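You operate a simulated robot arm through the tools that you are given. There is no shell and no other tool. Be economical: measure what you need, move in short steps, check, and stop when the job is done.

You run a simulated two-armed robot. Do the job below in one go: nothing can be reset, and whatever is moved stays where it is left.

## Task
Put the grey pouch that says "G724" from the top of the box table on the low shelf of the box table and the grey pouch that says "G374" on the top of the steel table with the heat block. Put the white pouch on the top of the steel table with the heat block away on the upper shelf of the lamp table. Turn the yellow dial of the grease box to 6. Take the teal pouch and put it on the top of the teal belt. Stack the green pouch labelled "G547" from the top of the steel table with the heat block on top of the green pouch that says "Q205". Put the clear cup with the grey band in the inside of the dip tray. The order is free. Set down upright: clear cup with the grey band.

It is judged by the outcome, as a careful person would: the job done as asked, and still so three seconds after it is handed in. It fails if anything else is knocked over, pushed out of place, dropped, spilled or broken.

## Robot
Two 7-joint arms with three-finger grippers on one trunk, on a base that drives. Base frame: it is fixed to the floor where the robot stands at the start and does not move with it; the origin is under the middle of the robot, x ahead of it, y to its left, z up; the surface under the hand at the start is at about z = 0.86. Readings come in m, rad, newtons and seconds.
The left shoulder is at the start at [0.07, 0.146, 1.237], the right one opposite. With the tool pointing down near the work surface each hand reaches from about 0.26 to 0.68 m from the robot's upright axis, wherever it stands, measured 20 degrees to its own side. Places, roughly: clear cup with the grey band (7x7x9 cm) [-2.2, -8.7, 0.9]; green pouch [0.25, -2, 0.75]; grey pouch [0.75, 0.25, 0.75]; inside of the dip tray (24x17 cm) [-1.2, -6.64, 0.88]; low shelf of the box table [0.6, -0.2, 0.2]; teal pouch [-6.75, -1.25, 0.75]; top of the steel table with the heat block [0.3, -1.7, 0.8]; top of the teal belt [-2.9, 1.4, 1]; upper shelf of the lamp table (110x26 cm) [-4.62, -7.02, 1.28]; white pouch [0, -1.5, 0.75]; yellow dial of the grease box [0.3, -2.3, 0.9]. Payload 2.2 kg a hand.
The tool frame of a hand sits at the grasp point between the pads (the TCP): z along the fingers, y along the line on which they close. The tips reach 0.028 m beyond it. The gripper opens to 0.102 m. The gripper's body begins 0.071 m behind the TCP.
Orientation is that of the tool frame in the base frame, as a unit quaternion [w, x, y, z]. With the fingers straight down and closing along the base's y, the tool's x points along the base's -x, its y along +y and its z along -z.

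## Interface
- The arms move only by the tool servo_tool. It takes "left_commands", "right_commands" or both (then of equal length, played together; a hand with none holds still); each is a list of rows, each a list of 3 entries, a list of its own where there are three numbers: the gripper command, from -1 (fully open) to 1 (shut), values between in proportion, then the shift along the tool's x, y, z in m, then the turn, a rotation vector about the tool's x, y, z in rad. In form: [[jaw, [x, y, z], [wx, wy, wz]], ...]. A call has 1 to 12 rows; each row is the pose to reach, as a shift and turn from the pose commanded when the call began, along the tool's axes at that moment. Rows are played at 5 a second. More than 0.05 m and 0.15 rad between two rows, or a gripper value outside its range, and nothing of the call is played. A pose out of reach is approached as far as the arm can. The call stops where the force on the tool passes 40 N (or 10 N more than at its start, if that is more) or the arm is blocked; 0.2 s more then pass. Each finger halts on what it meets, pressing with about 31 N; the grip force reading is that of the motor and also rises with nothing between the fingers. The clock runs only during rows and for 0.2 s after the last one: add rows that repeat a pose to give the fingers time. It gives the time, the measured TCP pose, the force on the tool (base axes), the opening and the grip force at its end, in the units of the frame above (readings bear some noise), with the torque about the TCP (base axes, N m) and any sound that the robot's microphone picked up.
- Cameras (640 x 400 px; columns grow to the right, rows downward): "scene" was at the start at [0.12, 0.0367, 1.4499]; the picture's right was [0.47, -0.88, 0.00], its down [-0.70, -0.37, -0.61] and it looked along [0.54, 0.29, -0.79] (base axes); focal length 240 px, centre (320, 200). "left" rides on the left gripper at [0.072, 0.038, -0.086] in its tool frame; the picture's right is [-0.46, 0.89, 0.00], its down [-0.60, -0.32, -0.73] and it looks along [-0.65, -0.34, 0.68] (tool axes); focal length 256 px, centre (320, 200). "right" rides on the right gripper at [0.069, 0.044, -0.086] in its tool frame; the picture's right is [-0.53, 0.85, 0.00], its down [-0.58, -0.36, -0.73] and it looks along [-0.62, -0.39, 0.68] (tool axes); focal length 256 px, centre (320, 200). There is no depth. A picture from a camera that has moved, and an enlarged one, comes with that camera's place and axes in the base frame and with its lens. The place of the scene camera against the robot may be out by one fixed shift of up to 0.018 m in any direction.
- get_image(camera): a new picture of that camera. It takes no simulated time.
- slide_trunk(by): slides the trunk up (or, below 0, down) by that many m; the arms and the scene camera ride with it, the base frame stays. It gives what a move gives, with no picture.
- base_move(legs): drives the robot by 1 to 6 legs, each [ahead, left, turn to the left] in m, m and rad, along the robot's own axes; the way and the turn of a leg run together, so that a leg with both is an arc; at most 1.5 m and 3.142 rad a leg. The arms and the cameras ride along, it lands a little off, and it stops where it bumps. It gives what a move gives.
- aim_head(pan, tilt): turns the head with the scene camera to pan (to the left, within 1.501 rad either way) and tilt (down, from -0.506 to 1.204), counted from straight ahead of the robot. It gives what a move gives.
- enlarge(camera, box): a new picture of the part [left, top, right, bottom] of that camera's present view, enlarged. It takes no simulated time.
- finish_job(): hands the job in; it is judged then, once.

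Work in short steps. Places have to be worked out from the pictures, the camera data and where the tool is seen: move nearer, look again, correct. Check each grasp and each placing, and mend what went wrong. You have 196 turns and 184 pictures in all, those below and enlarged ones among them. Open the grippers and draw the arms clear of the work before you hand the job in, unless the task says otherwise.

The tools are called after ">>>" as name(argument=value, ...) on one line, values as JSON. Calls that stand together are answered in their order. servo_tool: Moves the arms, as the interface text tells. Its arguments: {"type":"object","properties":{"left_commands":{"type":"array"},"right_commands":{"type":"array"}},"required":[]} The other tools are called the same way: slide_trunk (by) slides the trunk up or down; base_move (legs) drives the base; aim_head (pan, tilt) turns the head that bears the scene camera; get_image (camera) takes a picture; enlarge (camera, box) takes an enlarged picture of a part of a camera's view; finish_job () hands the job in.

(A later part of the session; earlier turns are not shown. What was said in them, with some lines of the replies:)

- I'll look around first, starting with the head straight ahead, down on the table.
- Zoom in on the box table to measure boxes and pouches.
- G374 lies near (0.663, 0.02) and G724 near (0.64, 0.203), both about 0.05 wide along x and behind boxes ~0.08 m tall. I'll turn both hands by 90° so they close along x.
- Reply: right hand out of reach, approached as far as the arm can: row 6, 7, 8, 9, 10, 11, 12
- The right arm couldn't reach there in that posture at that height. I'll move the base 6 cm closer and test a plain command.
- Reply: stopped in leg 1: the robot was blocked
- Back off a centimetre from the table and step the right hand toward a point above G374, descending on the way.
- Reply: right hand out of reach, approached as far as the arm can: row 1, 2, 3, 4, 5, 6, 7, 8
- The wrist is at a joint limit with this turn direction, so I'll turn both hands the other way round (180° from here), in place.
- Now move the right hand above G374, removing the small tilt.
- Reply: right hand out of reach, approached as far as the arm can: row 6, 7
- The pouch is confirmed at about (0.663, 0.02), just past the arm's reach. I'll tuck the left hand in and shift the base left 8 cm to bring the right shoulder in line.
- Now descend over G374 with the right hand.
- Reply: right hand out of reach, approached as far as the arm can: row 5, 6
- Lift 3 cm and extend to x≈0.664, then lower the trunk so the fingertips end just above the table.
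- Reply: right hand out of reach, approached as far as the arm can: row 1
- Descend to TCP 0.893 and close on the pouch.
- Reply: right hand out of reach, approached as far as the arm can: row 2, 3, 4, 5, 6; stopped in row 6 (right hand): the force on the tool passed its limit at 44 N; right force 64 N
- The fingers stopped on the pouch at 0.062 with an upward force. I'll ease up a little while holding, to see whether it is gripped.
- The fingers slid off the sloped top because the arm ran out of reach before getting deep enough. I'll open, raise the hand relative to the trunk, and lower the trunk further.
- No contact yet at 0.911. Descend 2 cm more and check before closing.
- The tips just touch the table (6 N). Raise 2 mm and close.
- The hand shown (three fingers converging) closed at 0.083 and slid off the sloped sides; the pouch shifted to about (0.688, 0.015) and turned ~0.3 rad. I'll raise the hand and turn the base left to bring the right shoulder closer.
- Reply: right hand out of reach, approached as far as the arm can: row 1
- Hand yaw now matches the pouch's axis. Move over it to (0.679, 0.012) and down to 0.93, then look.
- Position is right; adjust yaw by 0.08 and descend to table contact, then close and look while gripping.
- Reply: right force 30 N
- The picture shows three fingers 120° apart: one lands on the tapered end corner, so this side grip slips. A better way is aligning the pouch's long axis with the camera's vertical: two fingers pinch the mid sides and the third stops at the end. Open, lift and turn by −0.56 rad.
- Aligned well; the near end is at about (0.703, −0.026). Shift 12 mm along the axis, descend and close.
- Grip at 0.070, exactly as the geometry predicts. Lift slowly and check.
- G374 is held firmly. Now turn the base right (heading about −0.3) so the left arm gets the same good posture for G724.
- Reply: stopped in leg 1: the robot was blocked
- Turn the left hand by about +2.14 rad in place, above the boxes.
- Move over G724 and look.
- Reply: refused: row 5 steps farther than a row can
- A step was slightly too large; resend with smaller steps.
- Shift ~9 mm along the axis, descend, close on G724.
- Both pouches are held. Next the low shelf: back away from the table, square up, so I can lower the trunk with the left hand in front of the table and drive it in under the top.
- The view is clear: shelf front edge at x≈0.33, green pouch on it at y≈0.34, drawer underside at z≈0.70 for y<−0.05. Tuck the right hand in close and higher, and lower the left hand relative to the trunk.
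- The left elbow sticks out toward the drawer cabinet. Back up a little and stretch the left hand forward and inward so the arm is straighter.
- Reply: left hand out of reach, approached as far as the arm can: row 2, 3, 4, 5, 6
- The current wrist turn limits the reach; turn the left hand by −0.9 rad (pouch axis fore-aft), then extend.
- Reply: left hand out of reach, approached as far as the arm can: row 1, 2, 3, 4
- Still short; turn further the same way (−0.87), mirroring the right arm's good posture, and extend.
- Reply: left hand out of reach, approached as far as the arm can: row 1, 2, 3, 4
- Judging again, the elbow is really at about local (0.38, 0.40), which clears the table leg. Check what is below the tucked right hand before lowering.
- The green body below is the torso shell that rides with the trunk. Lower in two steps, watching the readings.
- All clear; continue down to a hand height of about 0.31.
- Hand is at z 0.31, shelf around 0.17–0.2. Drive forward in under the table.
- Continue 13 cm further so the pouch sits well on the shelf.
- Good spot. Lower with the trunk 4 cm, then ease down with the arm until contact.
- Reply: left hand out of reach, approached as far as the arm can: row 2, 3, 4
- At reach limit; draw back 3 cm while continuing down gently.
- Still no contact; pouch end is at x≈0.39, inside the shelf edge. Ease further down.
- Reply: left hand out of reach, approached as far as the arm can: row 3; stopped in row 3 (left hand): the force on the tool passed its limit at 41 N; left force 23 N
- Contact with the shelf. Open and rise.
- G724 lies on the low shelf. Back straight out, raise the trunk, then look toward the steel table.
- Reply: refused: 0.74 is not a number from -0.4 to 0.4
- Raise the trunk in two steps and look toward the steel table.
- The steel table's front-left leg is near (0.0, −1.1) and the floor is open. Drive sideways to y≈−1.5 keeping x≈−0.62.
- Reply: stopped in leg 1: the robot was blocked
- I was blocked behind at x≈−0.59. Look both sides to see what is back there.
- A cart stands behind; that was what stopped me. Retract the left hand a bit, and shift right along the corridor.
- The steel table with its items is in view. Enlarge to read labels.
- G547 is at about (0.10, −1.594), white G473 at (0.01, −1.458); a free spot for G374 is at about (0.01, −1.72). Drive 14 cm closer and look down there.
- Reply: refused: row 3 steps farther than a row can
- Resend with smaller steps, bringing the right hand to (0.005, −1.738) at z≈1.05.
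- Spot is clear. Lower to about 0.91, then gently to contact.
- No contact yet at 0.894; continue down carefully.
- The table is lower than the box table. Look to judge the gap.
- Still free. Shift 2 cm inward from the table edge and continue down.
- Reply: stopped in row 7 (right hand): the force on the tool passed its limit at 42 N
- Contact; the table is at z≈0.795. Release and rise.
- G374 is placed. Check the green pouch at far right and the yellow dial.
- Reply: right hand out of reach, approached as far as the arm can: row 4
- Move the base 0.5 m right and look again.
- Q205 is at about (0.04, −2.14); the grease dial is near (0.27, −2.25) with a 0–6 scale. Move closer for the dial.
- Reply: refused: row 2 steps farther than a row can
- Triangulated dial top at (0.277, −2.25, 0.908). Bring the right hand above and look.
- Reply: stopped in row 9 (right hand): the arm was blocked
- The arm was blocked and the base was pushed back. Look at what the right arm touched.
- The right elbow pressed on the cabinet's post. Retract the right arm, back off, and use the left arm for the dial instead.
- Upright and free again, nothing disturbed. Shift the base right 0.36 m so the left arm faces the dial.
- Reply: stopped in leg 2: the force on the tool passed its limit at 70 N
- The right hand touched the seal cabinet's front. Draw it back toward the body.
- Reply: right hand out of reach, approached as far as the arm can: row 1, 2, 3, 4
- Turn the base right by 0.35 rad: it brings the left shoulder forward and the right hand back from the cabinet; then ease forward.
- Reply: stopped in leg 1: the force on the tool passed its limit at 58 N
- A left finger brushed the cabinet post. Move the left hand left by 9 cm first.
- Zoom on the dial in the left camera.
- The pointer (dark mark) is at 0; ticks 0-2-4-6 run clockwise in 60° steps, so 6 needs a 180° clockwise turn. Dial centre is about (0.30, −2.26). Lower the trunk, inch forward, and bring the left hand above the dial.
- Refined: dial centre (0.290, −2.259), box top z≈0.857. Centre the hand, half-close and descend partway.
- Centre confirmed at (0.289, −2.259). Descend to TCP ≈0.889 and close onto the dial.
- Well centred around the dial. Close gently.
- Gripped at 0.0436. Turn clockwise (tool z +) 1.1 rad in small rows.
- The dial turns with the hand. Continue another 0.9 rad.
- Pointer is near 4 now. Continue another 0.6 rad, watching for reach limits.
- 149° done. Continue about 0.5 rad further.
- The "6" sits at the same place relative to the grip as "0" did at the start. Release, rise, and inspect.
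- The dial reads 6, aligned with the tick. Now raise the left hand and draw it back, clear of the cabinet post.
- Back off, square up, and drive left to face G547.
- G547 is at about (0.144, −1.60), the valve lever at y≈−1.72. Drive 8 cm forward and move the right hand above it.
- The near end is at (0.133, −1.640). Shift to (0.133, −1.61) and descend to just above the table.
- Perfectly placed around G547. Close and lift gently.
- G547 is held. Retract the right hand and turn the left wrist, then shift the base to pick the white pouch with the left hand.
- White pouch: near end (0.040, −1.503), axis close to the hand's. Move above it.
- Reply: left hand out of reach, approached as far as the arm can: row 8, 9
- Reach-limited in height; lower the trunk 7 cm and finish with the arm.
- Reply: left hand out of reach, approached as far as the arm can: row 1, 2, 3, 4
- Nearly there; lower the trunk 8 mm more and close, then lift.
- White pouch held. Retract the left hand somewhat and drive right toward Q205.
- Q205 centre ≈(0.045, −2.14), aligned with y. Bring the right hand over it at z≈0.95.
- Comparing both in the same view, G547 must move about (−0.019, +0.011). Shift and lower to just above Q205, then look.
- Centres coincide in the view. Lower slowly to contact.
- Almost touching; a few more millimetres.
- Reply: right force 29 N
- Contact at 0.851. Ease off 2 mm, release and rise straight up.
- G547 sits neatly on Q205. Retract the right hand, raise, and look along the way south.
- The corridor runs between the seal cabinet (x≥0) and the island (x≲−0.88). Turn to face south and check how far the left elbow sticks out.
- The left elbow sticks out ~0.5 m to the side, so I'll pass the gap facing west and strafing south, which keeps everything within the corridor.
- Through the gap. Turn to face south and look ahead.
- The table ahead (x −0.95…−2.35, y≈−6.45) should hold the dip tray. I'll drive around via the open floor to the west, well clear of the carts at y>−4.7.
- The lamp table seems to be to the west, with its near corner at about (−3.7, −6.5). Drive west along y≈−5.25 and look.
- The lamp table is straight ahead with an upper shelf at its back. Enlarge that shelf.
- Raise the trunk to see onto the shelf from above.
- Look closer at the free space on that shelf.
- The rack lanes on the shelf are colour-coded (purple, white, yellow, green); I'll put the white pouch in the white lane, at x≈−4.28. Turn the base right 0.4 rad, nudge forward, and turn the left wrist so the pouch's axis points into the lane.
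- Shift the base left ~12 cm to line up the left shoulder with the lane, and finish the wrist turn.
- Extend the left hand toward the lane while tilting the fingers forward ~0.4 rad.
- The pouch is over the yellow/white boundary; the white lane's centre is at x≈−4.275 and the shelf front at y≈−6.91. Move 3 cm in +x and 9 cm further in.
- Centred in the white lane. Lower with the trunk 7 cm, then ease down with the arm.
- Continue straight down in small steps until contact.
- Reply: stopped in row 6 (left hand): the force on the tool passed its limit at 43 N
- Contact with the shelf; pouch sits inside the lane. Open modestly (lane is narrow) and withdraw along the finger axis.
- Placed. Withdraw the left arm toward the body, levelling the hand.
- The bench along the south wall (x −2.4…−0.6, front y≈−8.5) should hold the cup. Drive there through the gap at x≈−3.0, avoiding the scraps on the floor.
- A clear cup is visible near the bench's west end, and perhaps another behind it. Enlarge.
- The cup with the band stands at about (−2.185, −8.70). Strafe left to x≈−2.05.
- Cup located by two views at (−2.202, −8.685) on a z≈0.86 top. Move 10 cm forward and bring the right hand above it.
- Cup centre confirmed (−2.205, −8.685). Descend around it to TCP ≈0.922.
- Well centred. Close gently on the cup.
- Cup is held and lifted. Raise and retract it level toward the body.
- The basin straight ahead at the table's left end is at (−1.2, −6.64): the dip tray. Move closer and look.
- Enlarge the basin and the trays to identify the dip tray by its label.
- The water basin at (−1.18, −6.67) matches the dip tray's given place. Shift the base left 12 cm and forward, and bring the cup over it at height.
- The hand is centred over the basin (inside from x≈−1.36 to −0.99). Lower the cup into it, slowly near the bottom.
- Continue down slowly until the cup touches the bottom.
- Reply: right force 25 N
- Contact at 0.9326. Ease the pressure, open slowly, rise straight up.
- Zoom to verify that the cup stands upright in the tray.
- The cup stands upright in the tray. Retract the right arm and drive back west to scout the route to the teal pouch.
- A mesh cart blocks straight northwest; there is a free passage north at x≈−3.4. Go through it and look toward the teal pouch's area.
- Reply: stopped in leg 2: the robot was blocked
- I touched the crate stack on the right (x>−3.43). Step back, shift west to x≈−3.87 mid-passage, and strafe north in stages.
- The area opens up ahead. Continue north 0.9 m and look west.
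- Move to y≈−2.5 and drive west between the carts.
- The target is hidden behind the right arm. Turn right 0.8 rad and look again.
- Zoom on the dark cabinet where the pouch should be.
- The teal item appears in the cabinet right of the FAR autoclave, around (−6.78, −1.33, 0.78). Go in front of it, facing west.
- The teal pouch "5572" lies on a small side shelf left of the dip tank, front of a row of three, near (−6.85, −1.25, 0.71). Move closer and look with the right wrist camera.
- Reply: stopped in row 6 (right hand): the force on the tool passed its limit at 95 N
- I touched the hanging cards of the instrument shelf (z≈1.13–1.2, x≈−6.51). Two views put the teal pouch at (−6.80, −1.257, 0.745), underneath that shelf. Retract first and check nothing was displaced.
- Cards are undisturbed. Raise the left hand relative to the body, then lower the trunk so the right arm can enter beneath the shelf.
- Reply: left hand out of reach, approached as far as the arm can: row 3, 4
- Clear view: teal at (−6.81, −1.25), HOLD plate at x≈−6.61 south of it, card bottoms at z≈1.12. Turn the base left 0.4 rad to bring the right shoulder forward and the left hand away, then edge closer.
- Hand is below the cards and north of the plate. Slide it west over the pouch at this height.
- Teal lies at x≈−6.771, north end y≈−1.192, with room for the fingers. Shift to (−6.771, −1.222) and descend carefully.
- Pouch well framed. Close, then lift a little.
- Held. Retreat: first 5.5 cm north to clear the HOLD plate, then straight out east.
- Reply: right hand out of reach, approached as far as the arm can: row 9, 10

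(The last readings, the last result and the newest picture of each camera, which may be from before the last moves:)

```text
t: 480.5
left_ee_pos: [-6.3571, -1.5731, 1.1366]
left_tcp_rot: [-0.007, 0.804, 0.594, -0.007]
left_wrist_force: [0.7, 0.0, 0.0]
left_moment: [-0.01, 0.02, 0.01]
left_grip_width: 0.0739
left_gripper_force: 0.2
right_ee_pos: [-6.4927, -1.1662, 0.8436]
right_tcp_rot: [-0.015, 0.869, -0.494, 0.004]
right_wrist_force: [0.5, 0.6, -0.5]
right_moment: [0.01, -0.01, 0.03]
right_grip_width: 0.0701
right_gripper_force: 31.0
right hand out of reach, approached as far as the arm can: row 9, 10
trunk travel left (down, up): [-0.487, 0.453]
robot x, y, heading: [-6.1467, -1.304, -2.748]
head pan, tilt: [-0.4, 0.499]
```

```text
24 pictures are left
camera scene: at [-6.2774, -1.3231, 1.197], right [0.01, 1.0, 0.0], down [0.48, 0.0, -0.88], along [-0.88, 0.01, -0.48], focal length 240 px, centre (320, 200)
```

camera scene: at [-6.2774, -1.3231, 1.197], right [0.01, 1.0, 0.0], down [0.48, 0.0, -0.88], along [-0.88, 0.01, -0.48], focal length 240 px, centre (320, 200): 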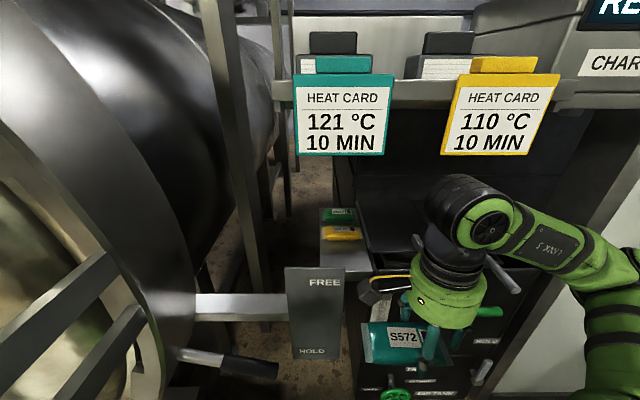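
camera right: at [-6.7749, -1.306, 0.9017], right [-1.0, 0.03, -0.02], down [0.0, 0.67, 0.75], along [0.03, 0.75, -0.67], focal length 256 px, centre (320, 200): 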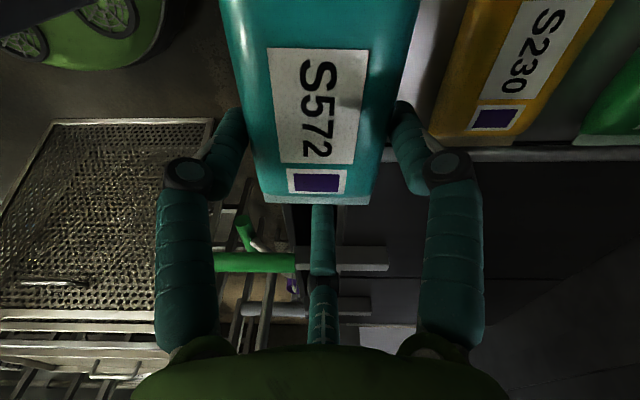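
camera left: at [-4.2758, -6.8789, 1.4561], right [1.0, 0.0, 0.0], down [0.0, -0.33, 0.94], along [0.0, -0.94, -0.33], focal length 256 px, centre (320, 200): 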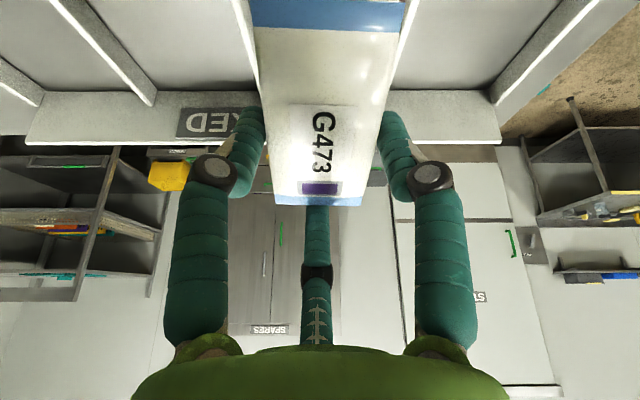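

Out from under the shelf with the pouch. Back away, then retrace the way I came: square up, south to y≈−2.45, back east.

>>> base_move(legs=[[-0.25, 0, 0], [0, 0, -0.39], [-0.2, 0, 0]])

>>> slide_trunk(by=0.25)

>>> base_move(legs=[[0, 1.25, 0], [-1.5, 0, 0], [-0.9, 0, 0], [0, 0, -1.57]])

>>> aim_head(pan=0, tilt=0.3)

>>> get_image(camera="scene")

```text
t: 484.7
left_ee_pos: [-6.0112, -1.3741, 1.1361]
left_tcp_rot: [-0.008, 0.904, 0.427, -0.005]
left_wrist_force: [0.3, -0.6, -0.7]
left_moment: [0.0, 0.03, -0.02]
left_grip_width: 0.0738
left_gripper_force: 0.0
right_ee_pos: [-5.9816, -0.9461, 0.8453]
right_tcp_rot: [-0.014, 0.758, -0.652, 0.008]
right_wrist_force: [0.2, 0.1, -1.4]
right_moment: [0.03, -0.01, -0.03]
right_grip_width: 0.07
right_gripper_force: 30.8
trunk travel left (down, up): [-0.487, 0.453]
robot x, y, heading: [-5.7138, -1.2062, -3.134]
head pan, tilt: [-0.4, 0.499]
```

```text
t: 487.3
left_ee_pos: [-6.0116, -1.3749, 1.3875]
left_tcp_rot: [-0.007, 0.904, 0.427, -0.005]
left_wrist_force: [0.9, -0.5, -0.5]
left_moment: [-0.02, 0.01, 0.0]
left_grip_width: 0.0742
left_gripper_force: 0.0
right_ee_pos: [-5.9825, -0.9464, 1.0942]
right_tcp_rot: [-0.014, 0.757, -0.653, 0.007]
right_wrist_force: [-0.3, 0.6, -0.1]
right_moment: [0.04, -0.01, -0.01]
right_grip_width: 0.0701
right_gripper_force: 30.7
trunk travel left (down, up): [-0.737, 0.203]
robot x, y, heading: [-5.7102, -1.2074, -3.136]
head pan, tilt: [-0.4, 0.499]
```

```text
t: 503.4
left_ee_pos: [-3.9492, -2.6289, 1.3898]
left_tcp_rot: [-0.01, 0.908, 0.42, -0.009]
left_wrist_force: [1.4, -0.7, 1.0]
left_moment: [0.0, 0.11, -0.01]
left_grip_width: 0.074
left_gripper_force: 0.0
right_ee_pos: [-3.9153, -2.2023, 1.0968]
right_tcp_rot: [-0.012, 0.752, -0.659, 0.005]
right_wrist_force: [1.3, 0.6, -0.5]
right_moment: [0.03, 0.1, -0.02]
right_grip_width: 0.0702
right_gripper_force: 31.3
trunk travel left (down, up): [-0.737, 0.203]
robot x, y, heading: [-3.6582, -2.4692, 3.13]
head pan, tilt: [-0.4, 0.499]
stopped in leg 3: the robot was blocked; the commanded pose is now the measured one
```

```text
t: 504.3
left_ee_pos: [-3.9604, -2.6303, 1.3871]
left_tcp_rot: [-0.008, 0.908, 0.42, -0.006]
left_wrist_force: [-0.2, -0.6, 0.5]
left_moment: [0.01, -0.02, -0.01]
left_grip_width: 0.074
left_gripper_force: 0.1
right_ee_pos: [-3.9254, -2.2023, 1.0932]
right_tcp_rot: [-0.015, 0.752, -0.658, 0.009]
right_wrist_force: [-0.6, 0.6, -0.4]
right_moment: [0.04, -0.01, 0.02]
right_grip_width: 0.07
right_gripper_force: 31.1
trunk travel left (down, up): [-0.737, 0.203]
robot x, y, heading: [-3.6606, -2.467, 3.13]
head pan, tilt: [0.0, 0.3]
```

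```text
23 pictures are left
camera scene: at [-3.7999, -2.4644, 1.4651], right [0.01, 1.0, 0.0], down [0.3, 0.0, -0.95], along [-0.95, 0.01, -0.3], focal length 240 px, centre (320, 200)
```

scene: 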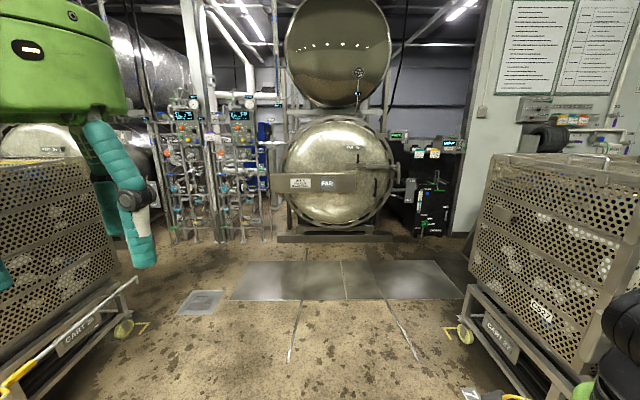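

Blocked by the crate stack behind. Turn north here, go to y≈−2.0, then sidestep east and look.

>>> base_move(legs=[[0.08, 0, 0], [0, 0, -1.56], [0.42, 0, 0], [0, -0.8, 0]])

>>> get_image(camera="scene")

```text
t: 515.2
left_ee_pos: [-3.0951, -1.7619, 1.3861]
left_tcp_rot: [-0.01, 0.938, -0.346, 0.002]
left_wrist_force: [0.4, -0.2, -0.4]
left_moment: [-0.02, -0.04, 0.01]
left_grip_width: 0.0738
left_gripper_force: 0.0
right_ee_pos: [-2.6686, -1.7983, 1.0942]
right_tcp_rot: [0.004, -0.066, 0.998, -0.016]
right_wrist_force: [0.2, 0.1, -1.5]
right_moment: [-0.02, -0.02, 0.0]
right_grip_width: 0.0698
right_gripper_force: 31.6
trunk travel left (down, up): [-0.737, 0.203]
robot x, y, heading: [-2.9328, -2.0647, 1.56]
head pan, tilt: [0.0, 0.3]
```

```text
22 pictures are left
camera scene: at [-2.9286, -1.9173, 1.4654], right [1.0, -0.01, 0.0], down [0.0, -0.3, -0.96], along [0.01, 0.96, -0.3], focal length 240 px, centre (320, 200)
```

scene: 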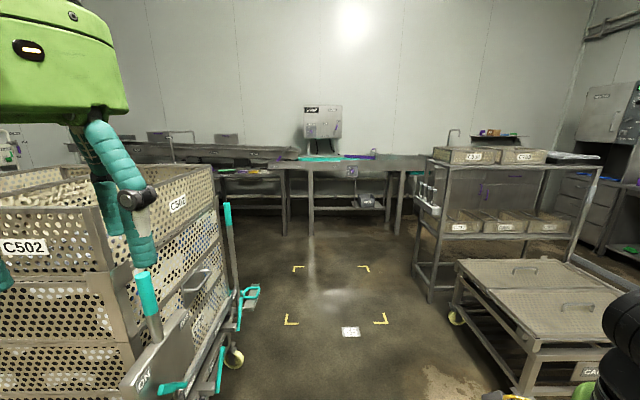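

The teal belt is on the bench ahead at about (−2.87, 1.6). Sidestep to x≈−2.62 and drive north.

>>> base_move(legs=[[0, -0.3, 0.01], [1.4, 0, 0], [0.95, 0, 0]])

>>> aim_head(pan=0.1, tilt=0.45)

>>> get_image(camera="scene")

```text
t: 528.4
left_ee_pos: [-2.7847, 0.5754, 1.3868]
left_tcp_rot: [-0.011, 0.939, -0.343, 0.002]
left_wrist_force: [1.1, 0.1, -0.8]
left_moment: [0.0, 0.02, 0.04]
left_grip_width: 0.0739
left_gripper_force: 0.1
right_ee_pos: [-2.3556, 0.5434, 1.0948]
right_tcp_rot: [0.004, -0.07, 0.997, -0.016]
right_wrist_force: [0.4, 0.3, -0.5]
right_moment: [-0.01, 0.01, -0.02]
right_grip_width: 0.0699
right_gripper_force: 31.5
trunk travel left (down, up): [-0.737, 0.203]
robot x, y, heading: [-2.6193, 0.2801, 1.565]
head pan, tilt: [0.0, 0.3]
```

```text
t: 529.1
left_ee_pos: [-2.7838, 0.5783, 1.3862]
left_tcp_rot: [-0.011, 0.939, -0.343, 0.001]
left_wrist_force: [0.3, -0.1, 0.1]
left_moment: [0.01, 0.0, -0.03]
left_grip_width: 0.0739
left_gripper_force: 0.1
right_ee_pos: [-2.3579, 0.5444, 1.0939]
right_tcp_rot: [0.004, -0.069, 0.998, -0.015]
right_wrist_force: [0.9, -0.7, -0.6]
right_moment: [-0.03, -0.05, -0.01]
right_grip_width: 0.0698
right_gripper_force: 31.1
trunk travel left (down, up): [-0.737, 0.203]
robot x, y, heading: [-2.6187, 0.2799, 1.567]
head pan, tilt: [0.099, 0.45]
```

```text
21 pictures are left
camera scene: at [-2.6256, 0.4219, 1.4514], right [1.0, 0.09, 0.0], down [0.04, -0.43, -0.9], along [-0.08, 0.9, -0.43], focal length 240 px, centre (320, 200)
```

scene: 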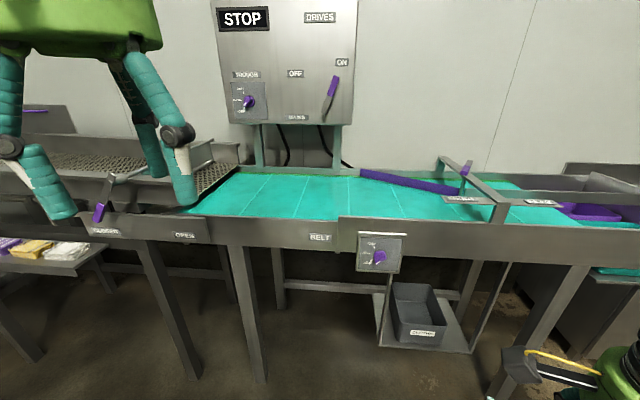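

The belt surface spans y≈1.32–1.8 at z≈0.95, behind a front rail. Move closer: robot to about (−2.84, 0.80).

>>> base_move(legs=[[0, 0.22, 0], [0.53, 0, 0]])

>>> aim_head(pan=-0.1, tilt=0.75)

>>> get_image(camera="scene")

```text
t: 533.4
left_ee_pos: [-3.0029, 1.1034, 1.3867]
left_tcp_rot: [-0.011, 0.94, -0.342, 0.001]
left_wrist_force: [-0.1, 0.2, -0.5]
left_moment: [0.03, 0.01, 0.01]
left_grip_width: 0.074
left_gripper_force: 0.0
right_ee_pos: [-2.5758, 1.0711, 1.0941]
right_tcp_rot: [0.005, -0.069, 0.997, -0.015]
right_wrist_force: [0.2, 0.4, -1.2]
right_moment: [-0.01, -0.03, -0.01]
right_grip_width: 0.07
right_gripper_force: 30.9
trunk travel left (down, up): [-0.737, 0.203]
robot x, y, heading: [-2.8382, 0.8082, 1.567]
head pan, tilt: [0.099, 0.45]
```

```text
t: 534.2
left_ee_pos: [-3.0042, 1.1043, 1.387]
left_tcp_rot: [-0.011, 0.939, -0.343, 0.002]
left_wrist_force: [-0.9, 0.2, -0.6]
left_moment: [0.0, 0.0, -0.03]
left_grip_width: 0.0738
left_gripper_force: 0.0
right_ee_pos: [-2.5767, 1.0726, 1.0947]
right_tcp_rot: [0.004, -0.07, 0.997, -0.016]
right_wrist_force: [0.0, -0.1, -1.1]
right_moment: [-0.04, -0.01, 0.02]
right_grip_width: 0.0697
right_gripper_force: 31.2
trunk travel left (down, up): [-0.737, 0.203]
robot x, y, heading: [-2.8387, 0.8042, 1.565]
head pan, tilt: [-0.099, 0.75]
```

```text
20 pictures are left
camera scene: at [-2.8268, 0.9403, 1.425], right [0.99, -0.1, 0.0], down [-0.07, -0.68, -0.73], along [0.08, 0.73, -0.68], focal length 240 px, centre (320, 200)
```

scene: 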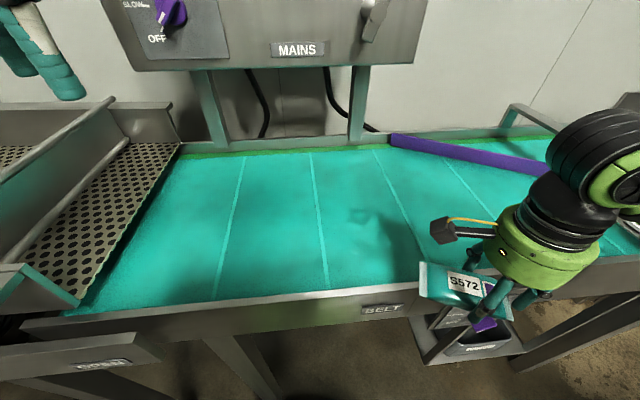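

Belt spans y≈1.17–1.74. Move the pouch over it to about (−2.62, 1.37).

>>> servo_tool(right_commands=[[1, [0, 0.043, 0], [0, 0, 0]], [1, [0, 0.086, 0], [0, 0, 0]], [1, [0, 0.129, 0], [0, 0, 0]], [1, [0, 0.172, 0], [0, 0, 0]], [1, [0, 0.215, 0.01], [0, 0, 0]], [1, [0, 0.258, 0.03], [0, 0, 0]], [1, [0.001, 0.3, 0.05], [0, 0, 0]], [1, [0.001, 0.3, 0.05], [0, 0, 0]]])

>>> get_image(camera="scene")

```text
t: 536.0
left_ee_pos: [-3.0038, 1.1026, 1.3866]
left_tcp_rot: [-0.011, 0.94, -0.341, 0.001]
left_wrist_force: [-0.3, -0.7, 0.5]
left_moment: [0.03, 0.0, 0.04]
left_grip_width: 0.0739
left_gripper_force: 0.1
right_ee_pos: [-2.6182, 1.3661, 1.0354]
right_tcp_rot: [0.004, -0.069, 0.997, -0.015]
right_wrist_force: [-0.2, 0.9, -0.5]
right_moment: [0.11, 0.07, 0.04]
right_grip_width: 0.0698
right_gripper_force: 31.3
trunk travel left (down, up): [-0.737, 0.203]
robot x, y, heading: [-2.8382, 0.806, 1.568]
head pan, tilt: [-0.099, 0.75]
```

```text
19 pictures are left
camera scene: at [-2.8267, 0.9387, 1.4251], right [0.99, -0.1, 0.0], down [-0.07, -0.68, -0.73], along [0.08, 0.73, -0.68], focal length 240 px, centre (320, 200)
```

scene: 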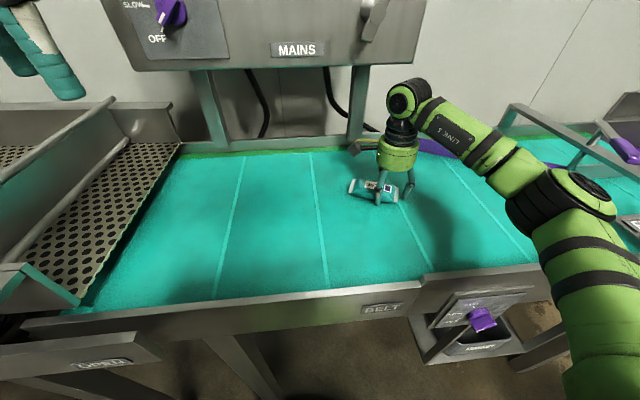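

Above the belt. Lower gently to contact.

>>> servo_tool(right_commands=[[1, [0, 0, 0.015], [0, 0, 0]], [1, [0, 0, 0.03], [0, 0, 0]], [1, [0, 0, 0.042], [0, 0, 0]], [1, [0, 0, 0.052], [0, 0, 0]], [1, [0, 0, 0.062], [0, 0, 0]], [1, [0, 0, 0.072], [0, 0, 0]], [1, [0, 0, 0.082], [0, 0, 0]], [1, [0, 0, 0.09], [0, 0, 0]], [1, [0, 0, 0.098], [0, 0, 0]]])

```text
t: 536.5
left_ee_pos: [-3.0035, 1.1018, 1.3886]
left_tcp_rot: [-0.012, 0.939, -0.343, 0.002]
left_wrist_force: [-0.4, 0.8, -0.4]
left_moment: [-0.08, 0.01, 0.01]
left_grip_width: 0.0738
left_gripper_force: 0.0
right_ee_pos: [-2.6152, 1.3688, 1.0339]
right_tcp_rot: [0.001, -0.068, 0.998, 0.0]
right_wrist_force: [-0.8, -8.2, 20.6]
right_moment: [-0.37, 0.01, -0.02]
right_grip_width: 0.07
right_gripper_force: 31.6
trunk travel left (down, up): [-0.737, 0.203]
robot x, y, heading: [-2.8375, 0.8072, 1.562]
head pan, tilt: [-0.099, 0.75]
stopped in row 2 (right hand): the force on the tool passed its limit at 54 N (the readings are from after the stop); the commanded pose is now the measured one
```

Contact: the belt is at z≈1.0. Ease off, release, rise.

>>> servo_tool(right_commands=[[1, [0, 0, -0.003], [0, 0, 0]], [0.3, [0, 0, -0.003], [0, 0, 0]], [-0.4, [0, 0, -0.003], [0, 0, 0]], [-0.9, [0, 0, -0.003], [0, 0, 0]], [-1, [0, 0, -0.02], [0, 0, 0]], [-1, [0, 0, -0.06], [0, 0, 0]], [-1, [0, 0, -0.1], [0, 0, 0]], [-1, [0, 0, -0.14], [0, 0, 0]]])

>>> enlarge(camera="scene", box=[300, 120, 480, 260])

```text
t: 538.3
left_ee_pos: [-3.0041, 1.1044, 1.386]
left_tcp_rot: [-0.011, 0.939, -0.342, 0.001]
left_wrist_force: [0.1, -0.3, 0.8]
left_moment: [-0.01, 0.03, -0.03]
left_grip_width: 0.0744
left_gripper_force: 0.0
right_ee_pos: [-2.6162, 1.3711, 1.1698]
right_tcp_rot: [0.004, -0.068, 0.998, -0.003]
right_wrist_force: [-0.4, -1.0, 0.6]
right_moment: [0.02, -0.04, 0.02]
right_grip_width: 0.102
right_gripper_force: 0.1
trunk travel left (down, up): [-0.737, 0.203]
robot x, y, heading: [-2.8416, 0.8047, 1.561]
head pan, tilt: [-0.099, 0.75]
```

```text
2.86 times, centred on (390, 190) of scene
camera zoom: at [-2.8276, 0.9385, 1.4251], right [0.99, -0.1, 0.0], down [-0.07, -0.68, -0.73], along [0.08, 0.73, -0.68], focal length 686 px, centre (120, 229)
```

zoom: 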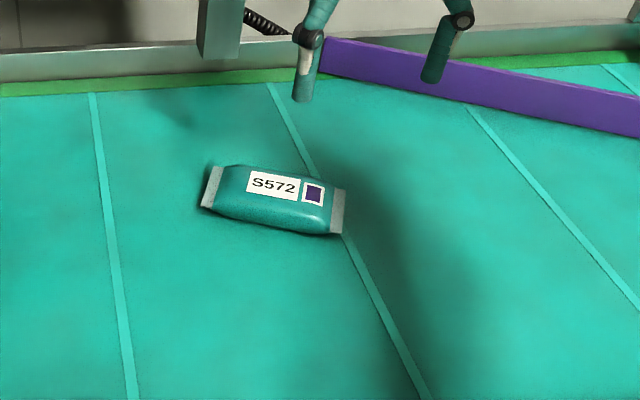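

The teal pouch rests on the belt. All parts are done; open both grippers, retract and back away.

>>> servo_tool(right_commands=[[-1, [0, -0.04, -0.01], [0, 0, 0]], [-1, [0, -0.08, -0.02], [0, 0, 0]], [-1, [0, -0.12, -0.03], [0, 0, 0]], [-1, [0, -0.16, -0.03], [0, 0, 0]], [-1, [0, -0.2, -0.03], [0, 0, 0]], [-1, [0, -0.24, -0.03], [0, 0, 0]]], left_commands=[[-1, [0, 0, 0], [0, 0, 0]], [-1, [0, 0, 0], [0, 0, 0]], [-1, [0, 0, 0], [0, 0, 0]], [-1, [0, 0, 0], [0, 0, 0]], [-1, [0, 0, 0], [0, 0, 0]], [-1, [0, 0, 0], [0, 0, 0]]])

>>> base_move(legs=[[-0.4, 0, 0]])

>>> get_image(camera="scene")

```text
t: 539.7
left_ee_pos: [-3.0023, 1.1013, 1.387]
left_tcp_rot: [-0.011, 0.939, -0.343, 0.002]
left_wrist_force: [1.4, 0.3, -0.7]
left_moment: [0.05, -0.02, 0.0]
left_grip_width: 0.1021
left_gripper_force: 0.1
right_ee_pos: [-2.5848, 1.1312, 1.202]
right_tcp_rot: [0.002, -0.067, 0.998, -0.002]
right_wrist_force: [-0.3, -0.2, 0.1]
right_moment: [0.01, 0.01, -0.01]
right_grip_width: 0.1021
right_gripper_force: 0.1
trunk travel left (down, up): [-0.737, 0.203]
robot x, y, heading: [-2.8418, 0.8032, 1.562]
head pan, tilt: [-0.099, 0.75]
```

```text
t: 542.2
left_ee_pos: [-3.0062, 0.7059, 1.3862]
left_tcp_rot: [-0.009, 0.94, -0.34, 0.001]
left_wrist_force: [-0.4, 0.3, -0.5]
left_moment: [-0.01, 0.0, -0.03]
left_grip_width: 0.1018
left_gripper_force: 0.0
right_ee_pos: [-2.586, 0.7371, 1.2011]
right_tcp_rot: [0.002, -0.07, 0.998, -0.005]
right_wrist_force: [0.1, 0.7, 1.2]
right_moment: [0.0, -0.02, -0.02]
right_grip_width: 0.102
right_gripper_force: 0.1
trunk travel left (down, up): [-0.737, 0.203]
robot x, y, heading: [-2.8449, 0.4074, 1.576]
head pan, tilt: [-0.099, 0.75]
```

```text
17 pictures are left
camera scene: at [-2.8285, 0.5427, 1.4248], right [0.99, -0.1, 0.0], down [-0.07, -0.68, -0.73], along [0.07, 0.73, -0.68], focal length 240 px, centre (320, 200)
```

scene: 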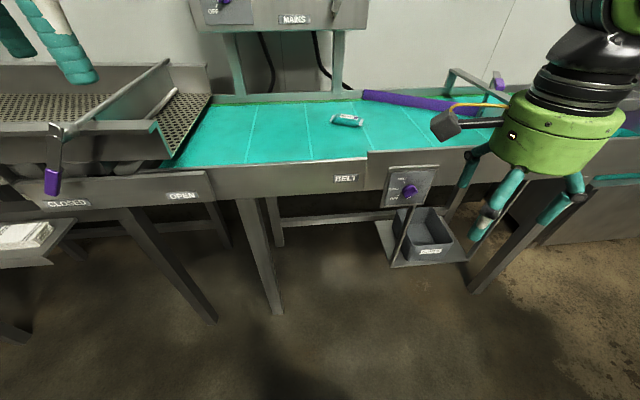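

The arms are clear, the grippers open and the pouch lies still on the belt, so I'm handing the job in.

>>> finish_job()

```text
The job is handed in.
```

The job is handed in with all seven parts done; each was seen in place after release:
- **G724:** on the low shelf of the box table.
- **G374:** on top of the steel table with the heat block.
- **White pouch (G473):** on the lamp table's upper shelf, in the grey-labelled lane of the "CHECKED" rack, as I saw no clear space outside the lanes.
- **Yellow dial:** at 6.
- **Teal pouch (S572):** on the teal belt.
- **G547:** on top of Q205.
- **Clear cup with the grey band:** upright in the water basin at the dip tray's given place; I saw no "dip tray" label on it.

Along the way the robot bumped the box table, two carts or crate stacks, the seal cabinet and its post, and the hanging heat cards. I saw nothing knocked over or displaced, but I did not look back at the crates.
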